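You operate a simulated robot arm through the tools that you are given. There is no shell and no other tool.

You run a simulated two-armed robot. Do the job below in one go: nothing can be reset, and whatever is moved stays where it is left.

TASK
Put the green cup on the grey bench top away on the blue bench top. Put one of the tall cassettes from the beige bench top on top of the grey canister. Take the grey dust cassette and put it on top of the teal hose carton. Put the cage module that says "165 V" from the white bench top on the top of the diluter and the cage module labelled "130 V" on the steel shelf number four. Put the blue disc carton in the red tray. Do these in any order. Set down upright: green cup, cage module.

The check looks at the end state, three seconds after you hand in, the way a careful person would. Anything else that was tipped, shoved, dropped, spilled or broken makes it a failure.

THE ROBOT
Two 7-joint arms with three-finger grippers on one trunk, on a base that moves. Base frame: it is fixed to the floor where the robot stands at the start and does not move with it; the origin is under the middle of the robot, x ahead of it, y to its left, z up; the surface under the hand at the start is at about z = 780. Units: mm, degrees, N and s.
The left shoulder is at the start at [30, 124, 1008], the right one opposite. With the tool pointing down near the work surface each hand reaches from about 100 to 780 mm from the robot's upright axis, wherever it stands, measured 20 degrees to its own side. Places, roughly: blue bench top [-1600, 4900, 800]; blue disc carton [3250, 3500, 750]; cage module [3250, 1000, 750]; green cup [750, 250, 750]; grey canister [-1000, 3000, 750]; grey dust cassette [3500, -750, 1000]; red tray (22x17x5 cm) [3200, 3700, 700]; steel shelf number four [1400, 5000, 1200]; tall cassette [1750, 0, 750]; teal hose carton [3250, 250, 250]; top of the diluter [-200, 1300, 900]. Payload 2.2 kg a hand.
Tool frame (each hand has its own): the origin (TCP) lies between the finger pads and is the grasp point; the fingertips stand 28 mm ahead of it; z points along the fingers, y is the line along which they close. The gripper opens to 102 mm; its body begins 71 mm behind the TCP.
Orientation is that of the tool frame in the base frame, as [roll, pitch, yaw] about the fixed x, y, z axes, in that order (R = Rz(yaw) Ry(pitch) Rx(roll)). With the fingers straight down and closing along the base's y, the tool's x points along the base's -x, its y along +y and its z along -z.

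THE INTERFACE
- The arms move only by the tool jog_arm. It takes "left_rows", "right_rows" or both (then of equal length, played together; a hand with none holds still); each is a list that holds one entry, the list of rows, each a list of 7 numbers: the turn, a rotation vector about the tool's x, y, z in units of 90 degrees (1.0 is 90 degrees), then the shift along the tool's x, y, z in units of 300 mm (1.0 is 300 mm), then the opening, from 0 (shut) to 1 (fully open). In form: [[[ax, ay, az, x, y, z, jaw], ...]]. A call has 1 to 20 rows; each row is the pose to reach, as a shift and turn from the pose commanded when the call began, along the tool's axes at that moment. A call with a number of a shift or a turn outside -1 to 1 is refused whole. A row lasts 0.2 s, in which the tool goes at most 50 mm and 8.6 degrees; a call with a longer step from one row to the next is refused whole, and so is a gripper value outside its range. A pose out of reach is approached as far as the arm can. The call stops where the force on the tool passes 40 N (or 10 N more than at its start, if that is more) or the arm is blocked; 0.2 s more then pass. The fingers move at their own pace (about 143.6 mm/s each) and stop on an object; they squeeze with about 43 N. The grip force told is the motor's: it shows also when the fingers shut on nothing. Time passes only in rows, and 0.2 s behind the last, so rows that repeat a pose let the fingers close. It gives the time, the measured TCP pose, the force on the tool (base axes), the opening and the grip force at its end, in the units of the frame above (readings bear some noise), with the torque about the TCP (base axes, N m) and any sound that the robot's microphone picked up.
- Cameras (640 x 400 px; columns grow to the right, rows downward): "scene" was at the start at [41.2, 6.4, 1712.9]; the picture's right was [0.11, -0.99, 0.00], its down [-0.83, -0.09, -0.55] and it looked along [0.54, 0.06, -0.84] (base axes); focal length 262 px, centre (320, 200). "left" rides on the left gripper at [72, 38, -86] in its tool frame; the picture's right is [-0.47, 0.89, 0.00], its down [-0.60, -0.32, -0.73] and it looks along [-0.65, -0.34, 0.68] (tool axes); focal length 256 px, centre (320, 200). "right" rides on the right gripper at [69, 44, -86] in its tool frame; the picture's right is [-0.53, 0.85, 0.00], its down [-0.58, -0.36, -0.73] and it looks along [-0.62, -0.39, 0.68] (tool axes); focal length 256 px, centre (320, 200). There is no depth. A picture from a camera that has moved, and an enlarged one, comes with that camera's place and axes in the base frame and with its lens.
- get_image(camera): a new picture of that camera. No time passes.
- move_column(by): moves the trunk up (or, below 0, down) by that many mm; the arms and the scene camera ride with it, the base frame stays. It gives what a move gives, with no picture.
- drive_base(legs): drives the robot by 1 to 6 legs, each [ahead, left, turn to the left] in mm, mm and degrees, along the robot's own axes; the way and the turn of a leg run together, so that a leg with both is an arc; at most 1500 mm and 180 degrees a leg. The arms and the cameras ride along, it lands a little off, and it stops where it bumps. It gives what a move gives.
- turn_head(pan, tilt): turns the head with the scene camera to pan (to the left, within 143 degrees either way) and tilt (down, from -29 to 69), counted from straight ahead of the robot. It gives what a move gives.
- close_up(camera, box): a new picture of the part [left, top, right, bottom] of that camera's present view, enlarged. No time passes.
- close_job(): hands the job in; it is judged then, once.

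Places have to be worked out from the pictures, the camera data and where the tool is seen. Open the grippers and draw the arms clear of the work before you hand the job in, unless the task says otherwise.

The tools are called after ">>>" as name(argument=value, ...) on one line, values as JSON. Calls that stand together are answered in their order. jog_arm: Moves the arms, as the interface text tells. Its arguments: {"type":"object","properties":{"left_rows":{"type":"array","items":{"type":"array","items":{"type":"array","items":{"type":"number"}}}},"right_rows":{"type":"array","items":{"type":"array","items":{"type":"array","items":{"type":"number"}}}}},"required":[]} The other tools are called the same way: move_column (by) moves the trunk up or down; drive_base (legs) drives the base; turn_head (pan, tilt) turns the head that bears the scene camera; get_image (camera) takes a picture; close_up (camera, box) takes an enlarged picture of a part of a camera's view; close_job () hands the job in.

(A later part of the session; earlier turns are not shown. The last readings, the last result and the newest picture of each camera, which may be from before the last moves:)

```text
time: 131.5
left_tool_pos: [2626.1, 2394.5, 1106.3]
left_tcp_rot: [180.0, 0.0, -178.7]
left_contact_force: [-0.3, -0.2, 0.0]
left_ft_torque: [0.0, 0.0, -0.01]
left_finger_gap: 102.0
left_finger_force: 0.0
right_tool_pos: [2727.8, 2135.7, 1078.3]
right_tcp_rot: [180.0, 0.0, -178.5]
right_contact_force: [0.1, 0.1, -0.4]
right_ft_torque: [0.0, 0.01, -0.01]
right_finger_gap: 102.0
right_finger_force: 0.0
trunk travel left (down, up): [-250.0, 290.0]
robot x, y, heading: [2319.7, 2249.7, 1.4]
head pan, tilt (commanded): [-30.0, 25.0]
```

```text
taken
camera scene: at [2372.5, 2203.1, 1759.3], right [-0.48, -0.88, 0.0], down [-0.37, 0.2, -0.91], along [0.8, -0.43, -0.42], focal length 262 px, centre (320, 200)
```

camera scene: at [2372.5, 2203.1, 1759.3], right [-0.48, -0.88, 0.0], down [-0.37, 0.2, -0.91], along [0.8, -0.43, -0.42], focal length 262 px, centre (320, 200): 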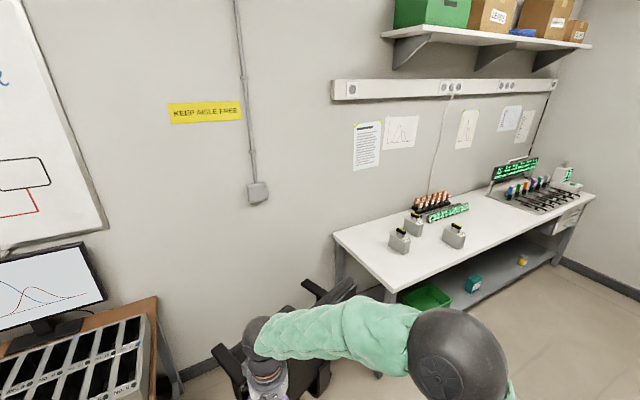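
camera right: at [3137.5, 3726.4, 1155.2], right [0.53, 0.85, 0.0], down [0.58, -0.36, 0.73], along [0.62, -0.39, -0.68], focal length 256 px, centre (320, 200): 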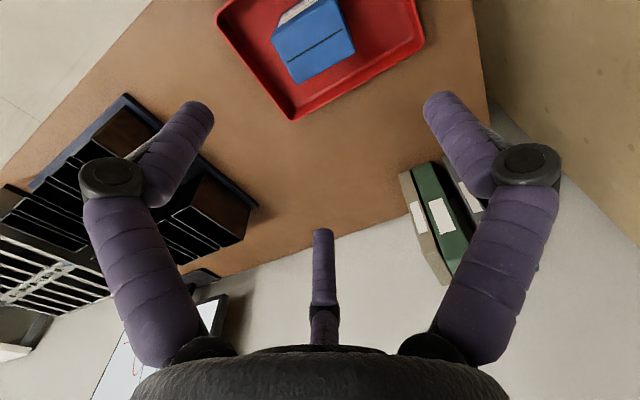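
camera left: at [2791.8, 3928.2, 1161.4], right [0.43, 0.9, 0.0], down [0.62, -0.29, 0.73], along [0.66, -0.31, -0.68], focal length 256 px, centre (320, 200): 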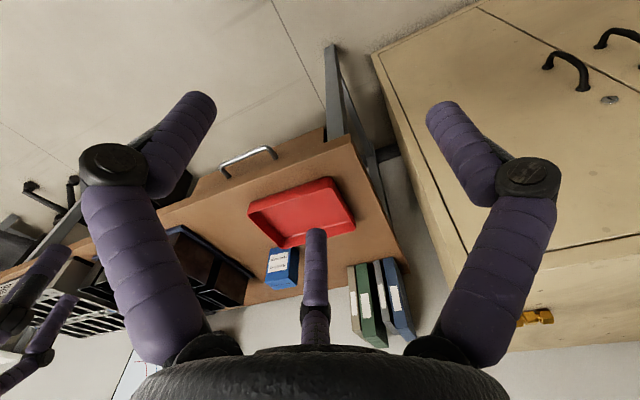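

The chair is well clear of my path, and the teal carton is visible on the bench's lower shelf near the front. I'll continue strafing to about y≈1000.

>>> drive_base(legs=[[0, -1200, -1.4]])

>>> turn_head(pan=-15, tilt=35)

>>> get_image(camera="scene")

```text
time: 137.5
left_tool_pos: [2657.7, 1208.7, 1107.9]
left_tcp_rot: [-180.0, 0.0, -178.3]
left_contact_force: [-0.5, -0.2, -0.1]
left_ft_torque: [0.01, -0.03, -0.02]
left_finger_gap: 101.7
left_finger_force: 0.0
right_tool_pos: [2760.6, 951.8, 1078.3]
right_tcp_rot: [-179.9, -0.1, -178.4]
right_contact_force: [-0.4, -0.2, -0.6]
right_ft_torque: [0.02, 0.03, 0.0]
right_finger_gap: 102.0
right_finger_force: 0.1
trunk travel left (down, up): [-250.0, 290.0]
robot x, y, heading: [2352.3, 1060.3, 2.0]
head pan, tilt (commanded): [-30.0, 25.0]
```

```text
time: 138.3
left_tool_pos: [2656.8, 1210.1, 1107.2]
left_tcp_rot: [180.0, 0.0, -178.3]
left_contact_force: [0.0, 0.3, -0.3]
left_ft_torque: [0.02, -0.05, 0.0]
left_finger_gap: 102.2
left_finger_force: 0.1
right_tool_pos: [2761.7, 952.6, 1079.4]
right_tcp_rot: [-179.9, 0.0, -178.3]
right_contact_force: [0.5, 0.2, 0.1]
right_ft_torque: [-0.01, -0.01, 0.03]
right_finger_gap: 101.7
right_finger_force: 0.0
trunk travel left (down, up): [-250.0, 290.0]
robot x, y, heading: [2355.2, 1061.7, 1.8]
head pan, tilt (commanded): [-15.0, 35.0]
```

```text
taken
camera scene: at [2410.1, 1040.3, 1743.6], right [-0.23, -0.97, 0.0], down [-0.56, 0.13, -0.82], along [0.8, -0.19, -0.57], focal length 262 px, centre (320, 200)
```

scene: 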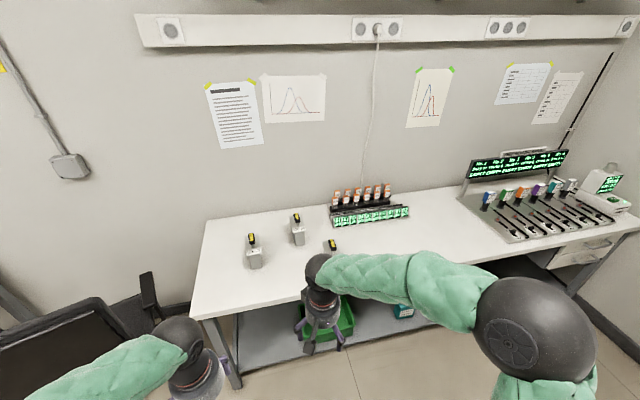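

>>> close_up(camera="scene", box=[220, 180, 420, 305])

>>> close_up(camera="scene", box=[450, 140, 640, 260])

>>> get_image(camera="right")

```text
3.20 times, centred on (320, 242) of scene
camera zoom: at [2410.1, 1040.3, 1743.6], right [-0.23, -0.97, 0.0], down [-0.56, 0.13, -0.82], along [0.8, -0.19, -0.57], focal length 840 px, centre (320, 64)
```

zoom: 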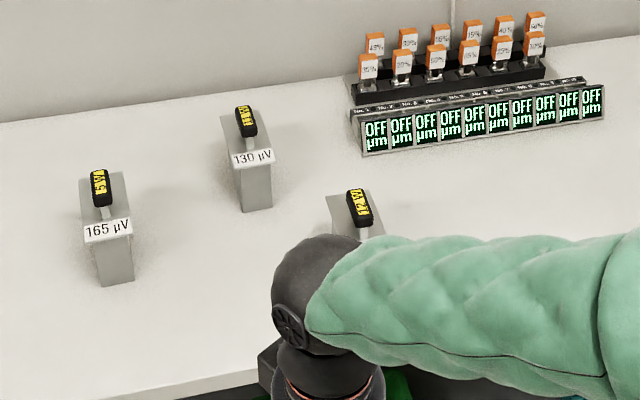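

```text
3.33 times, centred on (545, 200) of scene
camera zoom: at [2410.1, 1040.3, 1743.6], right [-0.23, -0.97, 0.0], down [-0.56, 0.13, -0.82], along [0.8, -0.19, -0.57], focal length 875 px, centre (-430, 200)
```

zoom: 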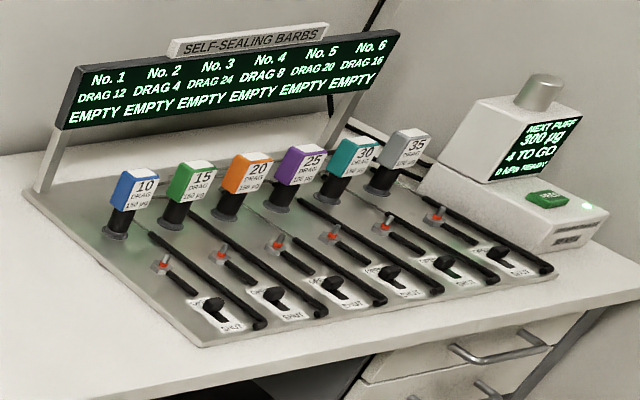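

```text
taken
camera right: at [2690.1, 991.7, 1164.3], right [0.51, 0.86, 0.0], down [0.59, -0.35, 0.73], along [0.63, -0.37, -0.68], focal length 256 px, centre (320, 200)
```

right: 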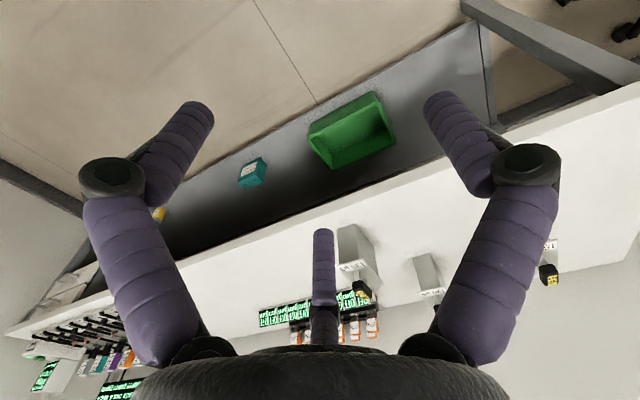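

The front faces read "165 µV" and "130 µV", and there's a third module partly hidden. I need to read every label before choosing, so I'll zoom in tightly.

>>> close_up(camera="scene", box=[238, 225, 278, 275])

>>> close_up(camera="scene", box=[280, 205, 320, 255])

>>> close_up(camera="right", box=[330, 220, 390, 310])

```text
8.00 times, centred on (258, 250) of scene
camera zoom: at [2410.1, 1040.3, 1743.6], right [-0.23, -0.97, 0.0], down [-0.56, 0.13, -0.82], along [0.8, -0.19, -0.57], focal length 2100 px, centre (816, -200)
```

zoom: 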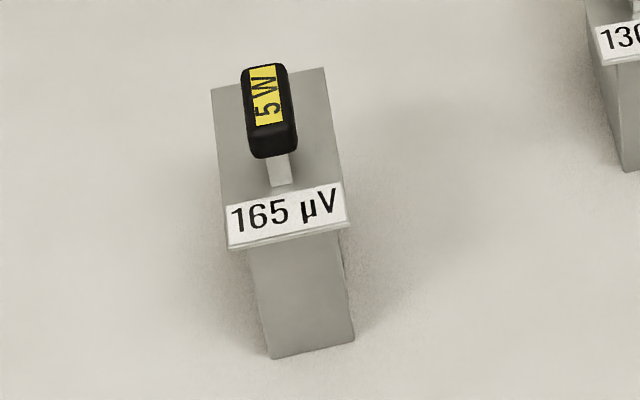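

```text
8.00 times, centred on (300, 230) of scene
camera zoom: at [2410.1, 1040.3, 1743.6], right [-0.23, -0.97, 0.0], down [-0.56, 0.13, -0.82], along [0.8, -0.19, -0.57], focal length 2100 px, centre (480, -40)
```

zoom: 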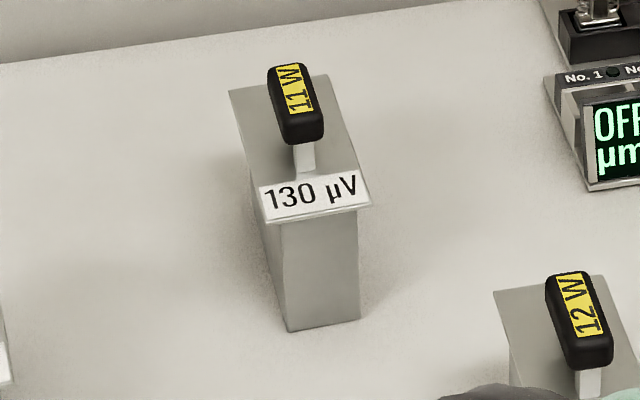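

```text
4.44 times, centred on (360, 265) of right
camera zoom: at [2690.1, 991.7, 1164.3], right [0.51, 0.86, 0.0], down [0.59, -0.35, 0.73], along [0.63, -0.37, -0.68], focal length 1138 px, centre (142, -89)
```

zoom: 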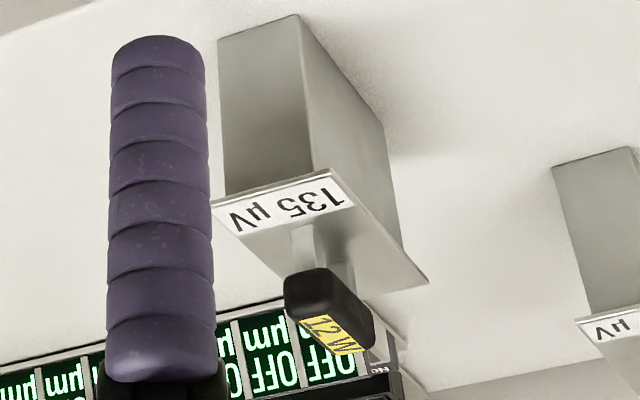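

The three modules read 165 µV, 130 µV and 135 µV; none reads plain "V", so 165 µV and 130 µV look like the intended ones. First I'll do the dust cassette: the grey one (No. 6) is at about [3420, -815], so I'll strafe down the aisle toward it.

>>> drive_base(legs=[[0, 0, -1.8], [0, -1450, 0]])

>>> turn_head(pan=-20, tilt=35)

>>> get_image(camera="scene")

```text
time: 145.8
left_tool_pos: [2644.5, -246.3, 1107.0]
left_tcp_rot: [-180.0, 0.1, 178.4]
left_contact_force: [0.9, 0.6, 0.0]
left_ft_torque: [0.0, 0.0, 0.04]
left_finger_gap: 102.4
left_finger_force: 0.0
right_tool_pos: [2733.0, -508.9, 1078.7]
right_tcp_rot: [-180.0, 0.0, 178.4]
right_contact_force: [-0.3, 0.1, -0.3]
right_ft_torque: [-0.01, 0.0, 0.0]
right_finger_gap: 101.9
right_finger_force: 0.1
trunk travel left (down, up): [-250.0, 290.0]
robot x, y, heading: [2331.8, -381.1, -1.4]
head pan, tilt (commanded): [-15.0, 35.0]
```

```text
time: 146.5
left_tool_pos: [2644.0, -246.0, 1107.3]
left_tcp_rot: [-180.0, -0.1, 178.4]
left_contact_force: [0.0, -0.7, 0.2]
left_ft_torque: [-0.01, -0.05, -0.02]
left_finger_gap: 102.3
left_finger_force: 0.1
right_tool_pos: [2733.7, -507.9, 1078.1]
right_tcp_rot: [-180.0, 0.0, 178.4]
right_contact_force: [0.8, -0.5, -0.5]
right_ft_torque: [0.02, -0.01, 0.01]
right_finger_gap: 102.0
right_finger_force: 0.0
trunk travel left (down, up): [-250.0, 290.0]
robot x, y, heading: [2331.8, -374.8, -1.7]
head pan, tilt (commanded): [-20.0, 35.0]
```

```text
taken
camera scene: at [2385.7, -406.8, 1743.5], right [-0.37, -0.93, 0.0], down [-0.53, 0.21, -0.82], along [0.76, -0.3, -0.57], focal length 262 px, centre (320, 200)
```

scene: 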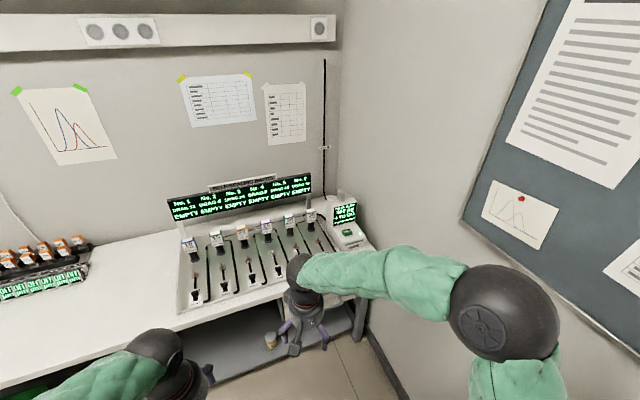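

>>> close_up(camera="scene", box=[160, 160, 380, 310])

>>> close_up(camera="scene", box=[270, 190, 360, 270])

```text
2.67 times, centred on (270, 235) of scene
camera zoom: at [2385.7, -406.8, 1743.5], right [-0.37, -0.93, 0.0], down [-0.53, 0.21, -0.82], along [0.76, -0.3, -0.57], focal length 700 px, centre (453, 107)
```

zoom: 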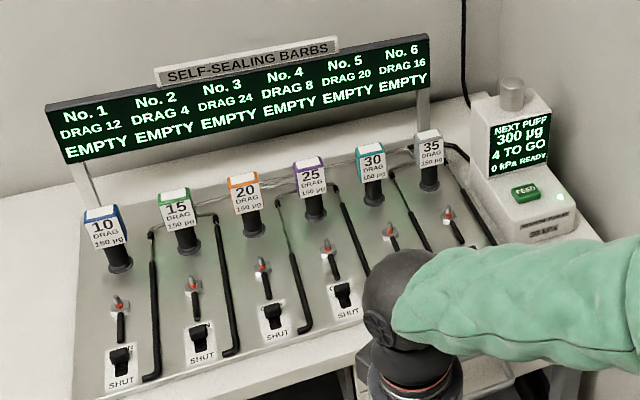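

```text
5.00 times, centred on (315, 230) of scene
camera zoom: at [2385.7, -406.8, 1743.5], right [-0.37, -0.93, 0.0], down [-0.53, 0.21, -0.82], along [0.76, -0.3, -0.57], focal length 1313 px, centre (345, 50)
```

zoom: 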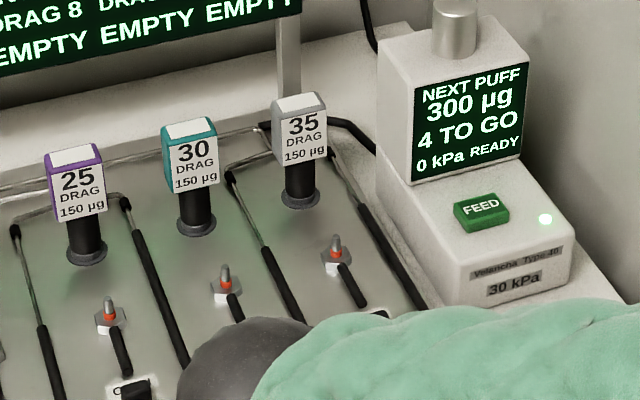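

The grey cassette (35 DRAG) sits on a short black post at about [3409, -758], roughly z 860–920, and its lever shows SHUT. I'll drive closer so the right hand can reach it from above.

>>> drive_base(legs=[[0, 0, 1.7], [470, -190, 0]])

>>> turn_head(pan=-20, tilt=45)

>>> get_image(camera="scene")

>>> get_image(camera="right")

```text
time: 149.9
left_tool_pos: [3117.7, -434.5, 1107.7]
left_tcp_rot: [179.9, 0.0, 179.2]
left_contact_force: [0.7, 0.0, -0.5]
left_ft_torque: [0.03, 0.02, -0.01]
left_finger_gap: 102.0
left_finger_force: 0.0
right_tool_pos: [3210.7, -695.8, 1077.8]
right_tcp_rot: [180.0, -0.1, 179.3]
right_contact_force: [-0.3, 0.8, -0.6]
right_ft_torque: [0.0, 0.01, -0.01]
right_finger_gap: 101.8
right_finger_force: 0.0
trunk travel left (down, up): [-250.0, 290.0]
robot x, y, heading: [2810.1, -568.4, -0.7]
head pan, tilt (commanded): [-20.0, 35.0]
```

```text
time: 150.6
left_tool_pos: [3116.0, -435.6, 1107.0]
left_tcp_rot: [180.0, 0.0, 179.2]
left_contact_force: [0.0, 0.1, -0.2]
left_ft_torque: [0.04, 0.01, 0.02]
left_finger_gap: 101.9
left_finger_force: 0.1
right_tool_pos: [3209.9, -695.7, 1078.4]
right_tcp_rot: [179.9, 0.0, 179.4]
right_contact_force: [0.0, -0.4, 0.4]
right_ft_torque: [-0.02, 0.02, -0.01]
right_finger_gap: 101.8
right_finger_force: 0.0
trunk travel left (down, up): [-250.0, 290.0]
robot x, y, heading: [2806.7, -569.6, -0.8]
head pan, tilt (commanded): [-20.0, 45.0]
```

```text
taken
camera scene: at [2853.9, -597.0, 1728.8], right [-0.35, -0.94, 0.0], down [-0.66, 0.25, -0.71], along [0.66, -0.25, -0.71], focal length 262 px, centre (320, 200)
```

scene: 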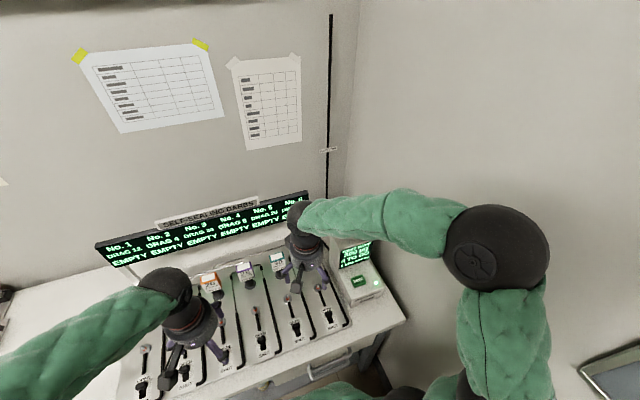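

```text
taken
camera right: at [3140.4, -652.9, 1164.4], right [0.54, 0.84, 0.0], down [0.57, -0.37, 0.73], along [0.61, -0.4, -0.68], focal length 256 px, centre (320, 200)
```

right: 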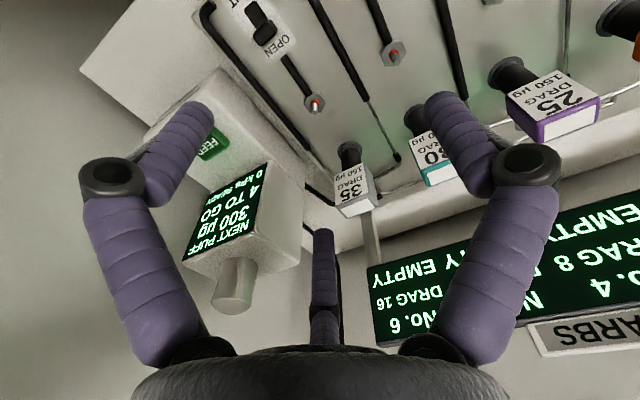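

I'll zoom in on the grey cassette with the wrist camera to measure it and its surroundings.

>>> close_up(camera="right", box=[290, 110, 450, 250])

>>> close_up(camera="scene", box=[200, 180, 420, 380])

```text
2.86 times, centred on (370, 180) of right
camera zoom: at [3140.4, -652.9, 1164.4], right [0.54, 0.84, 0.0], down [0.57, -0.37, 0.73], along [0.61, -0.4, -0.68], focal length 731 px, centre (177, 257)
```

zoom: 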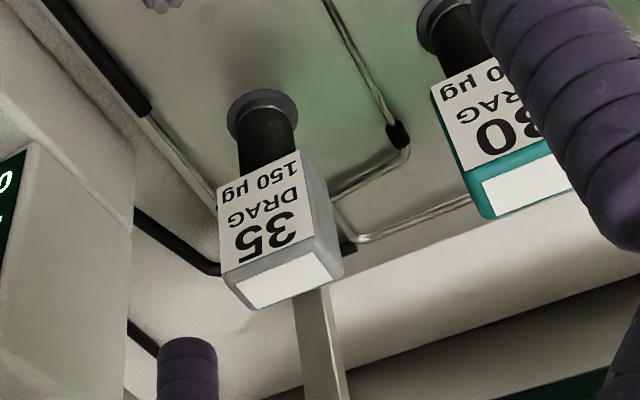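

```text
2.00 times, centred on (310, 280) of scene
camera zoom: at [2853.9, -597.0, 1728.8], right [-0.35, -0.94, 0.0], down [-0.66, 0.25, -0.71], along [0.66, -0.25, -0.71], focal length 525 px, centre (340, 40)
```

zoom: 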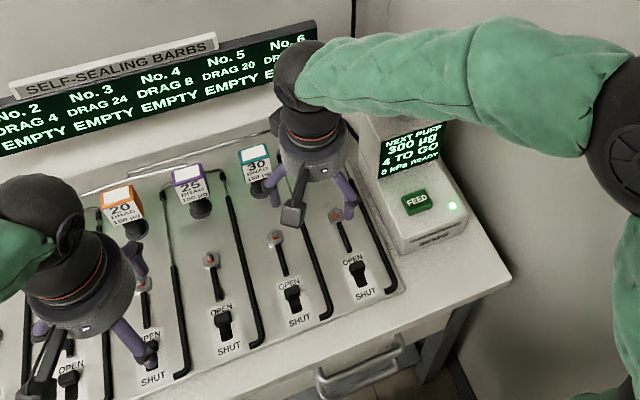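

The grey cassette is at about [3396, -757], 49×31 mm, z 859–924. It must end up on the carton under the bench, so how I grip it depends on the room there. I'll back off and look at the teal carton first.

>>> drive_base(legs=[[-420, 0, 0.8], [0, 920, 0]])

>>> turn_head(pan=0, tilt=50)

>>> get_image(camera="scene")

>>> get_image(camera="right")

>>> get_image(camera="left")

```text
time: 157.6
left_tool_pos: [2679.0, 496.4, 1107.4]
left_tcp_rot: [-179.9, 0.0, -178.2]
left_contact_force: [-0.3, -0.6, -0.3]
left_ft_torque: [-0.01, 0.0, 0.01]
left_finger_gap: 102.3
left_finger_force: 0.1
right_tool_pos: [2783.6, 240.1, 1079.1]
right_tcp_rot: [179.9, 0.0, -178.1]
right_contact_force: [0.4, -0.1, 1.1]
right_ft_torque: [-0.03, -0.01, 0.01]
right_finger_gap: 102.0
right_finger_force: 0.0
trunk travel left (down, up): [-250.0, 290.0]
robot x, y, heading: [2378.4, 346.9, 2.0]
head pan, tilt (commanded): [-20.0, 45.0]
```

```text
time: 158.4
left_tool_pos: [2677.9, 495.6, 1106.5]
left_tcp_rot: [179.9, 0.0, -178.2]
left_contact_force: [0.4, 0.6, 0.1]
left_ft_torque: [-0.05, -0.01, -0.04]
left_finger_gap: 102.0
left_finger_force: 0.0
right_tool_pos: [2782.7, 239.5, 1079.1]
right_tcp_rot: [-180.0, -0.1, -178.2]
right_contact_force: [0.4, 1.0, -0.5]
right_ft_torque: [0.01, 0.0, 0.02]
right_finger_gap: 102.0
right_finger_force: 0.1
trunk travel left (down, up): [-250.0, 290.0]
robot x, y, heading: [2372.0, 354.5, 1.7]
head pan, tilt (commanded): [0.0, 50.0]
```

```text
taken
camera scene: at [2423.0, 349.4, 1721.8], right [0.03, -1.0, 0.0], down [-0.77, -0.02, -0.64], along [0.64, 0.02, -0.77], focal length 262 px, centre (320, 200)
```

scene: 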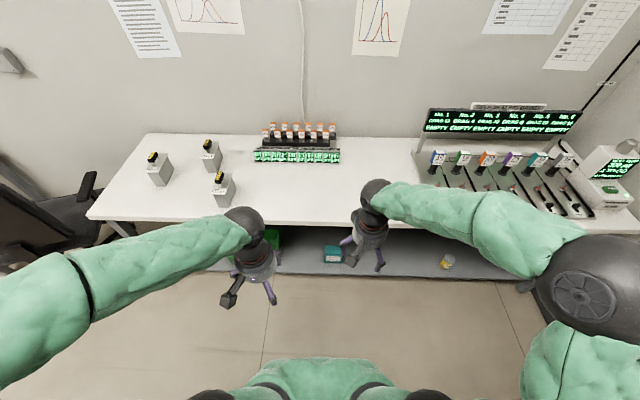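

```text
taken
camera right: at [2711.8, 278.6, 1164.3], right [0.51, 0.86, 0.0], down [0.59, -0.35, 0.73], along [0.63, -0.37, -0.68], focal length 256 px, centre (320, 200)
```

right: 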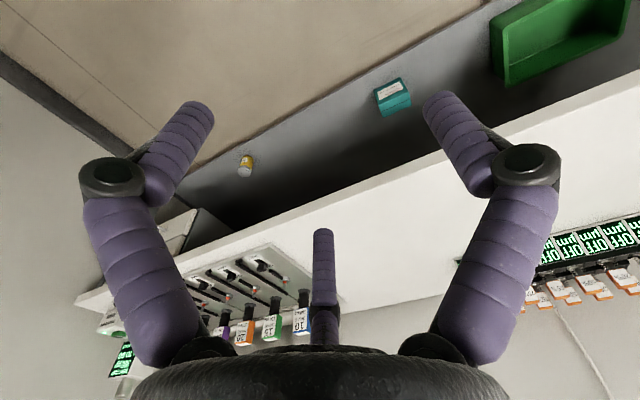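

```text
taken
camera left: at [2604.6, 530.0, 1193.0], right [0.44, 0.9, 0.0], down [0.61, -0.3, 0.73], along [0.66, -0.32, -0.68], focal length 256 px, centre (320, 200)
```

left: 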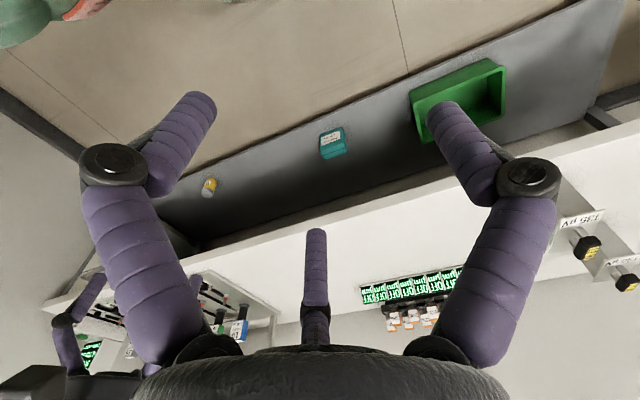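

>>> close_up(camera="scene", box=[290, 220, 370, 290])

>>> close_up(camera="right", box=[330, 40, 450, 150])

>>> close_up(camera="left", box=[280, 90, 400, 190])

```text
5.71 times, centred on (330, 255) of scene
camera zoom: at [2423.0, 349.4, 1721.8], right [0.03, -1.0, 0.0], down [-0.77, -0.02, -0.64], along [0.64, 0.02, -0.77], focal length 1500 px, centre (263, -114)
```

zoom: 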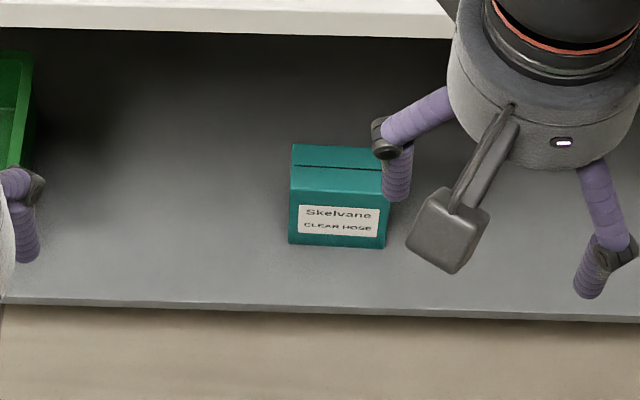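

```text
3.64 times, centred on (390, 95) of right
camera zoom: at [2711.8, 278.6, 1164.3], right [0.51, 0.86, 0.0], down [0.59, -0.35, 0.73], along [0.63, -0.37, -0.68], focal length 931 px, centre (66, 582)
```

zoom: 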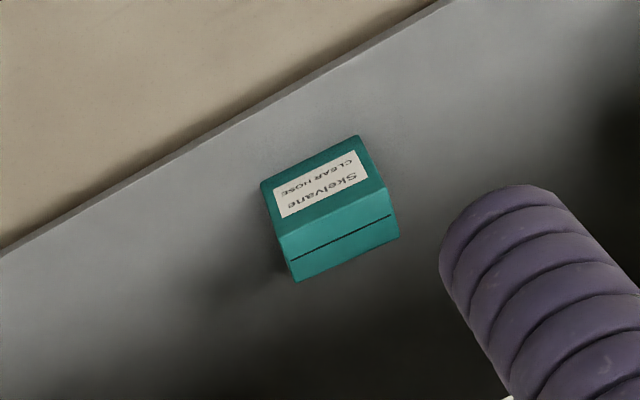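

```text
4.00 times, centred on (340, 140) of left
camera zoom: at [2604.6, 530.0, 1193.0], right [0.44, 0.9, 0.0], down [0.61, -0.3, 0.73], along [0.66, -0.32, -0.68], focal length 1024 px, centre (240, 440)
```

zoom: 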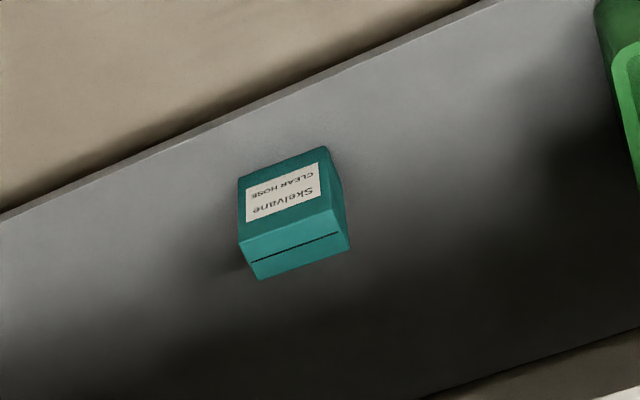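

The carton top is about 110×55 mm, centred at [3236, 291] with top z≈276, and it sits about 150 mm inside the bench edge. So I'll grip the cassette with the hand tilted 45° forward and place it at that same tilt, keeping it upright. First I'll try this hand orientation in free air with the right arm.

>>> jog_arm(right_rows=[[[-0.0301, -0.0301, 0.0726, 0, 0, 0, 1], [-0.0601, -0.0601, 0.1452, 0, 0, 0, 1], [-0.0902, -0.0902, 0.2177, 0, 0, 0, 1], [-0.1202, -0.1202, 0.2903, 0, 0, 0, 1], [-0.1503, -0.1503, 0.3629, 0, 0, 0, 1], [-0.1804, -0.1804, 0.4355, 0, 0, 0, 1], [-0.2104, -0.2104, 0.508, 0, 0, 0, 1], [-0.2405, -0.2405, 0.5806, 0, 0, 0, 1], [-0.2706, -0.2706, 0.6532, 0, 0, 0, 1], [-0.3006, -0.3006, 0.7258, 0, 0, 0, 1], [-0.3307, -0.3307, 0.7983, 0, 0, 0, 1], [-0.3607, -0.3607, 0.8709, 0, 0, 0, 1], [-0.3908, -0.3908, 0.9435, 0, 0, 0, 1], [-0.3908, -0.3908, 0.9435, 0, 0, 0, 1]]])

>>> get_image(camera="scene")

>>> get_image(camera="right")

```text
time: 161.4
left_tool_pos: [2678.1, 494.2, 1107.7]
left_tcp_rot: [180.0, 0.0, -178.2]
left_contact_force: [-0.3, 0.0, 0.1]
left_ft_torque: [-0.01, -0.01, 0.0]
left_finger_gap: 102.2
left_finger_force: 0.1
right_tool_pos: [2783.3, 238.3, 1077.7]
right_tcp_rot: [135.0, 0.0, 91.9]
right_contact_force: [-0.8, -0.5, 0.3]
right_ft_torque: [0.01, 0.02, 0.0]
right_finger_gap: 101.9
right_finger_force: 0.1
trunk travel left (down, up): [-250.0, 290.0]
robot x, y, heading: [2371.2, 348.3, 1.9]
head pan, tilt (commanded): [0.0, 50.0]
```

```text
taken
camera scene: at [2422.9, 349.4, 1721.8], right [0.03, -1.0, 0.0], down [-0.77, -0.02, -0.64], along [0.64, 0.02, -0.77], focal length 262 px, centre (320, 200)
```

scene: 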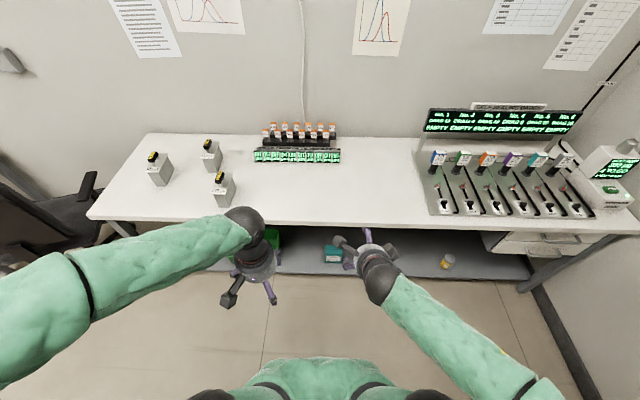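

```text
taken
camera right: at [2750.2, 304.8, 1169.5], right [0.61, -0.52, 0.6], down [-0.76, -0.6, 0.26], along [0.23, -0.61, -0.76], focal length 256 px, centre (320, 200)
```

right: 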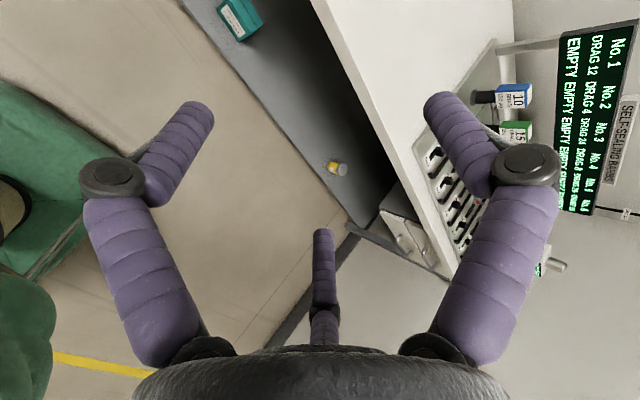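

The tilted orientation works (rot [135, 0, 92]). I'll rehearse the low placing pose here in the open aisle: trunk down 250 mm, then the hand to z≈330.

>>> move_column(by=-250)

```text
time: 164.0
left_tool_pos: [2679.0, 497.0, 857.0]
left_tcp_rot: [-180.0, 0.0, -178.3]
left_contact_force: [-0.5, 0.2, -0.7]
left_ft_torque: [0.0, -0.04, -0.03]
left_finger_gap: 101.9
left_finger_force: 0.0
right_tool_pos: [2783.2, 237.5, 828.1]
right_tcp_rot: [135.0, 0.0, 91.8]
right_contact_force: [0.3, 0.0, -0.8]
right_ft_torque: [-0.01, 0.01, 0.0]
right_finger_gap: 102.1
right_finger_force: 0.1
trunk travel left (down, up): [0.0, 540.0]
robot x, y, heading: [2375.0, 350.6, 2.0]
head pan, tilt (commanded): [0.0, 50.0]
```

Trunk is down. I'll move the hand forward and down in two halves.

>>> jog_arm(right_rows=[[[0, 0, 0, -0.01, -0.07, 0.12, 1], [0, 0, 0, -0.02, -0.14, 0.24, 1], [0, 0, 0, -0.03, -0.21, 0.36, 1], [0, 0, 0, -0.04, -0.29, 0.48, 1], [0, 0, 0, -0.05, -0.36, 0.6, 1], [0, 0, 0, -0.063, -0.44, 0.733, 1], [0, 0, 0, -0.063, -0.44, 0.733, 1]]])

>>> jog_arm(right_rows=[[[0, 0, 0, -0.01, -0.07, 0.12, 1], [0, 0, 0, -0.02, -0.14, 0.24, 1], [0, 0, 0, -0.03, -0.21, 0.36, 1], [0, 0, 0, -0.04, -0.29, 0.48, 1], [0, 0, 0, -0.05, -0.36, 0.6, 1], [0, 0, 0, -0.063, -0.44, 0.733, 1], [0, 0, 0, -0.063, -0.44, 0.733, 1]]])

>>> get_image(camera="scene")

>>> get_image(camera="right")

```text
time: 165.6
left_tool_pos: [2678.9, 496.0, 857.5]
left_tcp_rot: [180.0, -0.1, -178.2]
left_contact_force: [-0.4, -0.2, 0.4]
left_ft_torque: [0.01, 0.04, 0.0]
left_finger_gap: 101.9
left_finger_force: 0.0
right_tool_pos: [2897.9, 184.7, 714.2]
right_tcp_rot: [139.3, -0.1, 92.7]
right_contact_force: [2.2, -0.2, 1.2]
right_ft_torque: [0.04, 0.18, 0.02]
right_finger_gap: 101.7
right_finger_force: 0.1
right hand out of reach, approached as far as the arm can: row 2, 3, 4, 5, 6, 7
trunk travel left (down, up): [0.0, 540.0]
robot x, y, heading: [2377.4, 349.9, 1.5]
head pan, tilt (commanded): [0.0, 50.0]
```

```text
time: 167.2
left_tool_pos: [2678.4, 495.2, 857.2]
left_tcp_rot: [180.0, -0.1, -178.3]
left_contact_force: [-0.3, -0.1, 0.5]
left_ft_torque: [0.05, 0.0, 0.01]
left_finger_gap: 101.9
left_finger_force: 0.1
right_tool_pos: [3023.9, 163.4, 458.3]
right_tcp_rot: [140.5, -0.2, 93.0]
right_contact_force: [-1.2, 0.2, -0.6]
right_ft_torque: [0.02, -0.06, -0.01]
right_finger_gap: 102.1
right_finger_force: 0.1
right hand out of reach, approached as far as the arm can: row 1, 2, 3, 4, 5, 6, 7
trunk travel left (down, up): [0.0, 540.0]
robot x, y, heading: [2373.4, 346.4, 1.8]
head pan, tilt (commanded): [0.0, 50.0]
```

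```text
taken
camera scene: at [2422.8, 348.9, 1471.9], right [0.03, -1.0, 0.0], down [-0.77, -0.02, -0.64], along [0.64, 0.02, -0.77], focal length 262 px, centre (320, 200)
```

scene: 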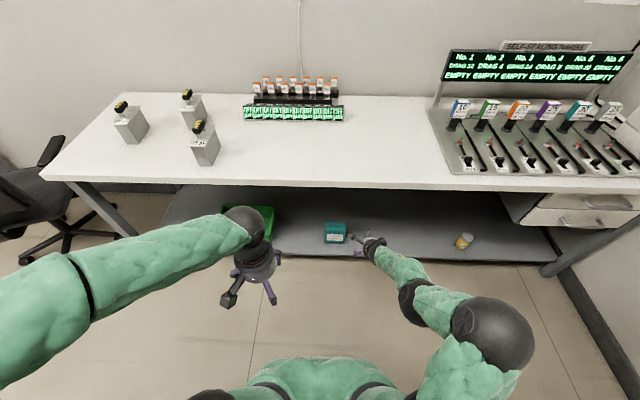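

```text
taken
camera right: at [2997.5, 228.8, 553.0], right [0.68, -0.5, 0.54], down [-0.72, -0.62, 0.33], along [0.17, -0.61, -0.78], focal length 256 px, centre (320, 200)
```

right: 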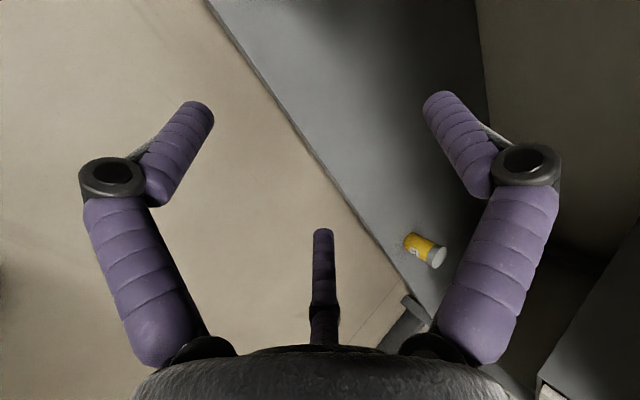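

The elbow was too folded there, so the pose wasn't fully reached; the hand needs to be farther from the body. I'll extend the commanded pose forward 140 mm (still in front of the shelf) and see whether it becomes reachable.

>>> jog_arm(right_rows=[[[0, 0, 0, 0, 0.08, 0.08, 1], [0, 0, 0, 0, 0.16, 0.16, 1], [0, 0, 0, 0, 0.24, 0.24, 1], [0, 0, 0, 0, 0.33, 0.33, 1], [0, 0, 0, 0, 0.33, 0.33, 1], [0, 0, 0, 0, 0.33, 0.33, 1]]])

>>> get_image(camera="scene")

```text
time: 168.6
left_tool_pos: [2680.2, 495.3, 857.9]
left_tcp_rot: [-179.9, -0.1, -178.1]
left_contact_force: [0.1, 0.0, -0.1]
left_ft_torque: [0.0, -0.02, 0.01]
left_finger_gap: 102.2
left_finger_force: 0.1
right_tool_pos: [3167.9, 174.6, 451.9]
right_tcp_rot: [139.4, -0.3, 92.8]
right_contact_force: [-0.9, 0.1, 1.0]
right_ft_torque: [-0.02, -0.01, -0.01]
right_finger_gap: 102.0
right_finger_force: 0.1
trunk travel left (down, up): [0.0, 540.0]
robot x, y, heading: [2375.6, 351.4, 1.8]
head pan, tilt (commanded): [0.0, 50.0]
```

```text
taken
camera scene: at [2422.9, 349.4, 1471.8], right [0.03, -1.0, 0.0], down [-0.77, -0.02, -0.64], along [0.64, 0.02, -0.77], focal length 262 px, centre (320, 200)
```

scene: 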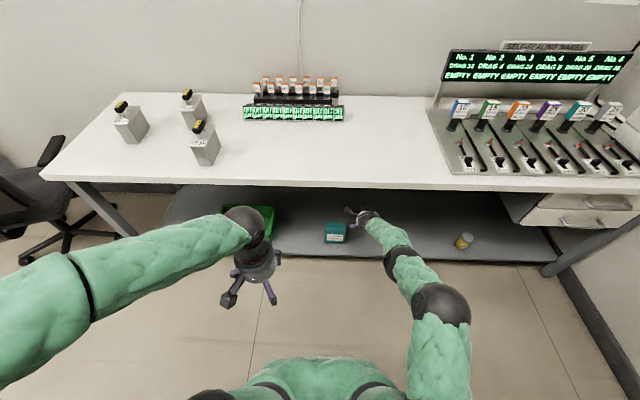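

Now it's reachable: the hand is at [3168, 175, 452], under the bench edge and beside the carton. I'll test lowering it another 110 mm there.

>>> jog_arm(right_rows=[[[0, 0, 0, 0, -0.08, 0.09, 1], [0, 0, 0, 0, -0.16, 0.19, 1], [0, 0, 0, 0, -0.24, 0.28, 1], [0, 0, 0, 0, -0.24, 0.28, 1]]])

>>> get_image(camera="right")

```text
time: 169.6
left_tool_pos: [2680.0, 495.3, 857.7]
left_tcp_rot: [180.0, 0.0, -178.3]
left_contact_force: [0.2, 0.1, 0.0]
left_ft_torque: [0.02, 0.01, 0.0]
left_finger_gap: 101.9
left_finger_force: 0.0
right_tool_pos: [3164.1, 176.0, 342.1]
right_tcp_rot: [139.3, -0.3, 92.8]
right_contact_force: [-1.1, 0.7, -0.2]
right_ft_torque: [0.01, -0.03, -0.01]
right_finger_gap: 102.0
right_finger_force: 0.0
trunk travel left (down, up): [0.0, 540.0]
robot x, y, heading: [2376.8, 349.4, 1.8]
head pan, tilt (commanded): [0.0, 50.0]
```

```text
taken
camera right: at [3137.1, 242.6, 436.3], right [0.67, -0.5, 0.55], down [-0.72, -0.61, 0.32], along [0.18, -0.61, -0.77], focal length 256 px, centre (320, 200)
```

right: 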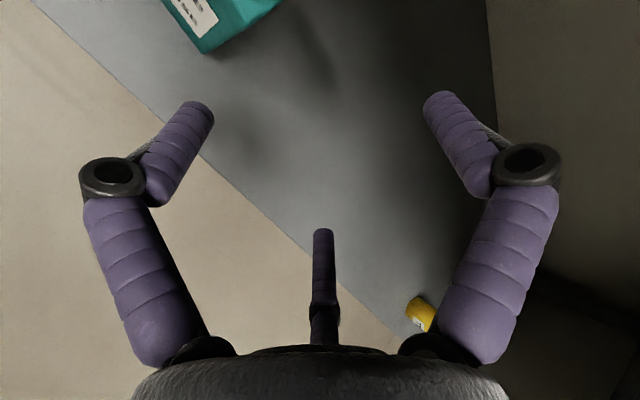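

The low placing pose works with the arm extended (about 780 mm ahead of the body). I'll back the base away from the bench, raise the trunk again, and go for the cassette with this hand orientation.

>>> drive_base(legs=[[-230, 0, -1.8]])

>>> move_column(by=250)

>>> get_image(camera="scene")

```text
time: 171.3
left_tool_pos: [2454.4, 483.0, 857.1]
left_tcp_rot: [179.9, 0.1, -179.9]
left_contact_force: [-0.6, -0.6, -0.1]
left_ft_torque: [0.01, -0.03, 0.04]
left_finger_gap: 101.9
left_finger_force: 0.1
right_tool_pos: [2930.5, 149.2, 342.8]
right_tcp_rot: [139.3, -0.2, 91.1]
right_contact_force: [-0.4, 0.3, 0.0]
right_ft_torque: [-0.02, 0.02, -0.01]
right_finger_gap: 102.0
right_finger_force: 0.2
trunk travel left (down, up): [0.0, 540.0]
robot x, y, heading: [2147.6, 343.5, -0.0]
head pan, tilt (commanded): [0.0, 50.0]
```

```text
time: 173.9
left_tool_pos: [2453.5, 481.7, 1107.4]
left_tcp_rot: [-179.9, 0.0, -179.9]
left_contact_force: [-0.3, 0.6, 0.6]
left_ft_torque: [-0.01, -0.01, -0.01]
left_finger_gap: 101.9
left_finger_force: 0.0
right_tool_pos: [2929.4, 148.8, 592.3]
right_tcp_rot: [139.3, -0.3, 91.1]
right_contact_force: [0.4, -0.6, 0.0]
right_ft_torque: [0.03, 0.0, -0.03]
right_finger_gap: 102.0
right_finger_force: 0.0
trunk travel left (down, up): [-250.0, 290.0]
robot x, y, heading: [2145.1, 348.1, 0.2]
head pan, tilt (commanded): [0.0, 50.0]
```

```text
taken
camera scene: at [2194.2, 344.1, 1721.7], right [0.0, -1.0, 0.0], down [-0.77, 0.0, -0.64], along [0.64, 0.0, -0.77], focal length 262 px, centre (320, 200)
```

scene: 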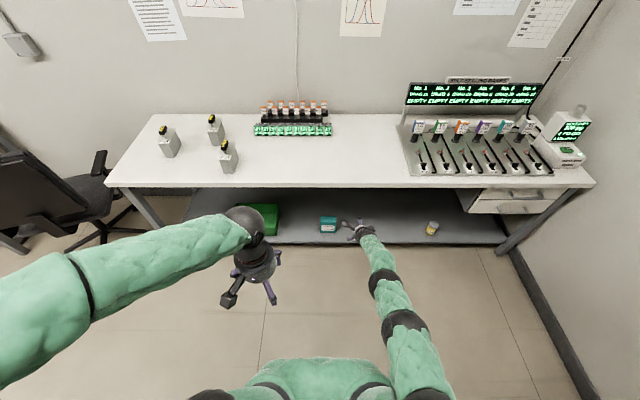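

I'll raise the right hand above bench height in two steps.

>>> jog_arm(right_rows=[[[0, 0, 0, 0, 0.1, -0.12, 1], [0, 0, 0, 0, 0.2, -0.24, 1], [0, 0, 0, 0, 0.31, -0.36, 1], [0, 0, 0, 0, 0.435, -0.505, 1], [0, 0, 0, 0, 0.435, -0.505, 1]]])

>>> jog_arm(right_rows=[[[0, 0, 0, 0, 0.04, -0.15, 1], [0, 0, 0, 0, 0.08, -0.3, 1], [0, 0, 0, 0, 0.12, -0.45, 1], [0, 0, 0, 0, 0.16, -0.6, 1], [0, 0, 0, 0, 0.182, -0.723, 1], [0, 0, 0, 0, 0.182, -0.723, 1]]])

```text
refused: row 4 steps farther than a row can; nothing moved
```

```text
time: 175.3
left_tool_pos: [2454.8, 482.5, 1108.1]
left_tcp_rot: [-180.0, 0.0, -179.9]
left_contact_force: [0.2, -0.5, -0.9]
left_ft_torque: [-0.05, 0.0, 0.02]
left_finger_gap: 102.2
left_finger_force: 0.1
right_tool_pos: [2829.6, 150.2, 791.5]
right_tcp_rot: [139.4, -0.1, 91.1]
right_contact_force: [1.0, 0.5, -1.4]
right_ft_torque: [0.0, 0.01, -0.01]
right_finger_gap: 102.1
right_finger_force: 0.0
trunk travel left (down, up): [-250.0, 290.0]
robot x, y, heading: [2142.5, 345.8, 0.1]
head pan, tilt (commanded): [0.0, 50.0]
```

Only the second half ran. I'll raise the remaining 220 mm.

>>> jog_arm(right_rows=[[[0, 0, 0, 0, 0.09, -0.1, 1], [0, 0, 0, 0, 0.18, -0.2, 1], [0, 0, 0, 0, 0.27, -0.31, 1], [0, 0, 0, 0, 0.36, -0.42, 1], [0, 0, 0, 0, 0.45, -0.52, 1], [0, 0, 0, 0, 0.478, -0.556, 1], [0, 0, 0, 0, 0.478, -0.556, 1]]])

>>> drive_base(legs=[[150, 0, 0], [0, -940, 0]])

>>> turn_head(pan=-15, tilt=40)

>>> get_image(camera="scene")

```text
time: 176.9
left_tool_pos: [2454.4, 482.9, 1107.0]
left_tcp_rot: [180.0, 0.0, -179.9]
left_contact_force: [0.0, 0.5, -0.9]
left_ft_torque: [-0.01, 0.01, -0.03]
left_finger_gap: 101.7
left_finger_force: 0.1
right_tool_pos: [2831.4, 144.4, 1012.7]
right_tcp_rot: [139.4, -0.2, 91.1]
right_contact_force: [0.2, -0.2, -0.7]
right_ft_torque: [0.01, -0.03, -0.02]
right_finger_gap: 102.1
right_finger_force: 0.0
trunk travel left (down, up): [-250.0, 290.0]
robot x, y, heading: [2146.0, 342.3, 0.2]
head pan, tilt (commanded): [0.0, 50.0]
```

```text
time: 182.7
left_tool_pos: [2607.7, -438.3, 1106.4]
left_tcp_rot: [179.9, 0.0, -179.4]
left_contact_force: [0.7, 0.3, -1.3]
left_ft_torque: [0.03, 0.03, 0.0]
left_finger_gap: 101.9
left_finger_force: 0.0
right_tool_pos: [2986.6, -774.5, 1012.6]
right_tcp_rot: [139.3, -0.2, 91.5]
right_contact_force: [-0.1, -0.2, 0.0]
right_ft_torque: [-0.01, 0.01, 0.0]
right_finger_gap: 102.0
right_finger_force: 0.2
trunk travel left (down, up): [-250.0, 290.0]
robot x, y, heading: [2299.5, -578.2, 0.6]
head pan, tilt (commanded): [0.0, 50.0]
```

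```text
time: 183.4
left_tool_pos: [2607.3, -439.0, 1107.5]
left_tcp_rot: [-179.9, 0.0, -179.6]
left_contact_force: [1.0, 0.7, 0.7]
left_ft_torque: [0.03, -0.01, 0.05]
left_finger_gap: 102.1
left_finger_force: 0.0
right_tool_pos: [2987.4, -773.2, 1012.3]
right_tcp_rot: [139.3, -0.3, 91.5]
right_contact_force: [0.4, 0.2, -0.4]
right_ft_torque: [0.02, -0.02, 0.02]
right_finger_gap: 101.9
right_finger_force: 0.0
trunk travel left (down, up): [-250.0, 290.0]
robot x, y, heading: [2298.5, -577.0, 0.6]
head pan, tilt (commanded): [-15.0, 40.0]
```

```text
taken
camera scene: at [2354.0, -600.1, 1735.9], right [-0.25, -0.97, 0.0], down [-0.62, 0.16, -0.77], along [0.74, -0.19, -0.64], focal length 262 px, centre (320, 200)
```

scene: 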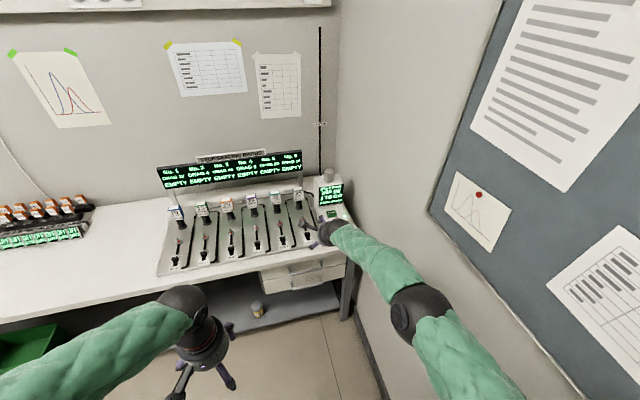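

The wall on the right is at y≈-1010, so I'll keep extra clearance for the right elbow. I'll drive ahead 300 mm and 80 mm left, then look from the wrist camera.

>>> drive_base(legs=[[300, 80, -0.6]])

>>> get_image(camera="right")

>>> get_image(camera="scene")

```text
time: 185.5
left_tool_pos: [2901.2, -352.5, 1107.0]
left_tcp_rot: [-179.9, -0.3, -179.3]
left_contact_force: [0.1, -0.4, -1.2]
left_ft_torque: [0.03, -0.01, -0.01]
left_finger_gap: 101.9
left_finger_force: 0.1
right_tool_pos: [3281.7, -685.9, 1013.1]
right_tcp_rot: [139.4, -0.1, 91.7]
right_contact_force: [0.8, -0.3, 0.5]
right_ft_torque: [-0.03, 0.01, 0.02]
right_finger_gap: 101.9
right_finger_force: 0.0
trunk travel left (down, up): [-250.0, 290.0]
robot x, y, heading: [2593.5, -495.4, 0.9]
head pan, tilt (commanded): [-15.0, 40.0]
```

```text
taken
camera right: at [3256.0, -620.7, 1105.9], right [0.66, -0.52, 0.55], down [-0.74, -0.6, 0.32], along [0.17, -0.61, -0.77], focal length 256 px, centre (320, 200)
```

right: 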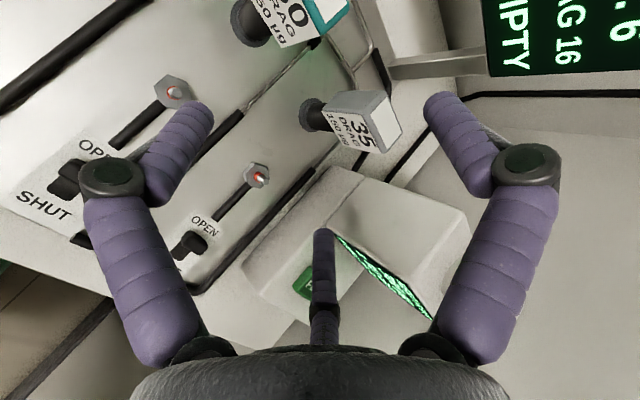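

```text
taken
camera scene: at [2649.4, -515.2, 1735.9], right [-0.25, -0.97, 0.0], down [-0.62, 0.16, -0.77], along [0.74, -0.19, -0.64], focal length 262 px, centre (320, 200)
```

scene: 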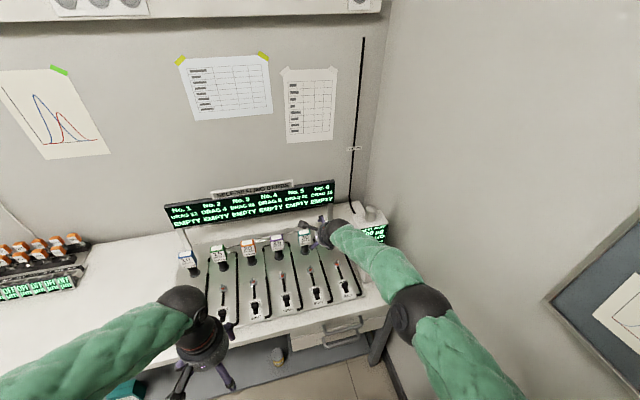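

The measured cassette position projects right onto this view. I'll zoom to confirm the exact edges.

>>> close_up(camera="right", box=[270, 60, 430, 180])

```text
3.33 times, centred on (350, 120) of right
camera zoom: at [3256.0, -620.7, 1105.9], right [0.66, -0.52, 0.55], down [-0.74, -0.6, 0.32], along [0.17, -0.61, -0.77], focal length 853 px, centre (220, 467)
```

zoom: 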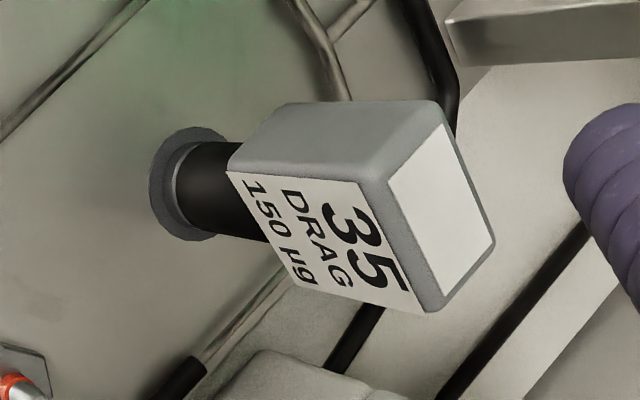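

The cassette centre is refined to [3395, -760, 891], 51×33 mm. I'll move to a pre-approach point 130 mm back along the tilted tool axis, with the fingers at 0.8 open to clear the feeder and the teal neighbour.

>>> jog_arm(right_rows=[[[0, 0, 0, -0.1, 0.01, 0.03, 0.9], [0, 0, 0, -0.2, 0.02, 0.06, 0.8], [0, 0, 0, -0.258, 0.029, 0.101, 0.8], [0, 0, 0, -0.258, 0.029, 0.101, 0.8]]])

>>> get_image(camera="right")

>>> close_up(camera="scene", box=[250, 180, 450, 310])

```text
time: 186.5
left_tool_pos: [2900.8, -353.9, 1107.6]
left_tcp_rot: [180.0, 0.0, -179.3]
left_contact_force: [0.7, -0.3, 0.1]
left_ft_torque: [-0.03, 0.02, -0.01]
left_finger_gap: 102.0
left_finger_force: 0.1
right_tool_pos: [3309.6, -764.9, 994.3]
right_tcp_rot: [139.4, -0.2, 91.7]
right_contact_force: [0.3, 0.0, 0.5]
right_ft_torque: [-0.01, 0.0, -0.02]
right_finger_gap: 81.6
right_finger_force: 0.1
trunk travel left (down, up): [-250.0, 290.0]
robot x, y, heading: [2594.0, -492.8, 0.7]
head pan, tilt (commanded): [-15.0, 40.0]
```

```text
taken
camera right: at [3284.0, -698.6, 1088.1], right [0.66, -0.52, 0.55], down [-0.74, -0.6, 0.31], along [0.17, -0.61, -0.77], focal length 256 px, centre (320, 200)
```

right: 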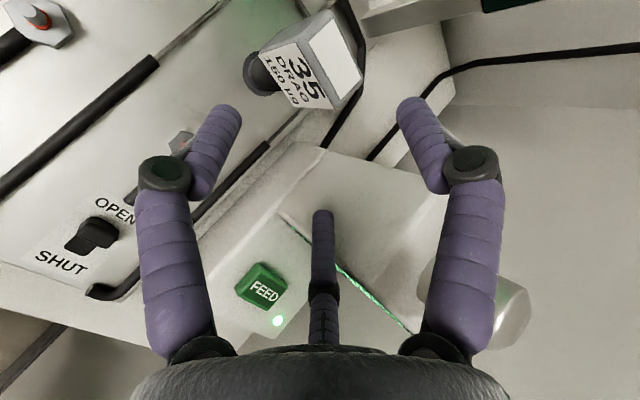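

```text
3.08 times, centred on (350, 245) of scene
camera zoom: at [2647.3, -515.3, 1736.0], right [-0.25, -0.97, 0.0], down [-0.62, 0.16, -0.77], along [0.74, -0.19, -0.64], focal length 808 px, centre (228, 62)
```

zoom: 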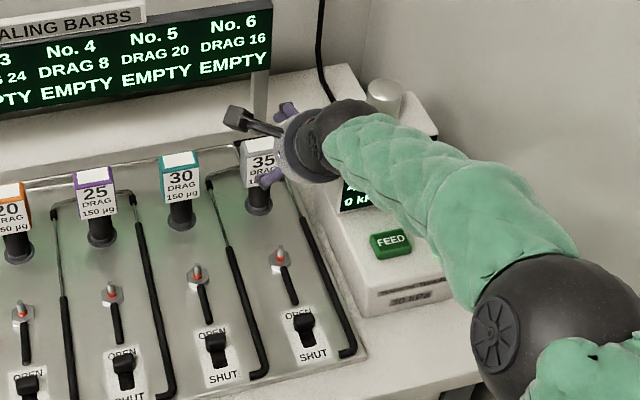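

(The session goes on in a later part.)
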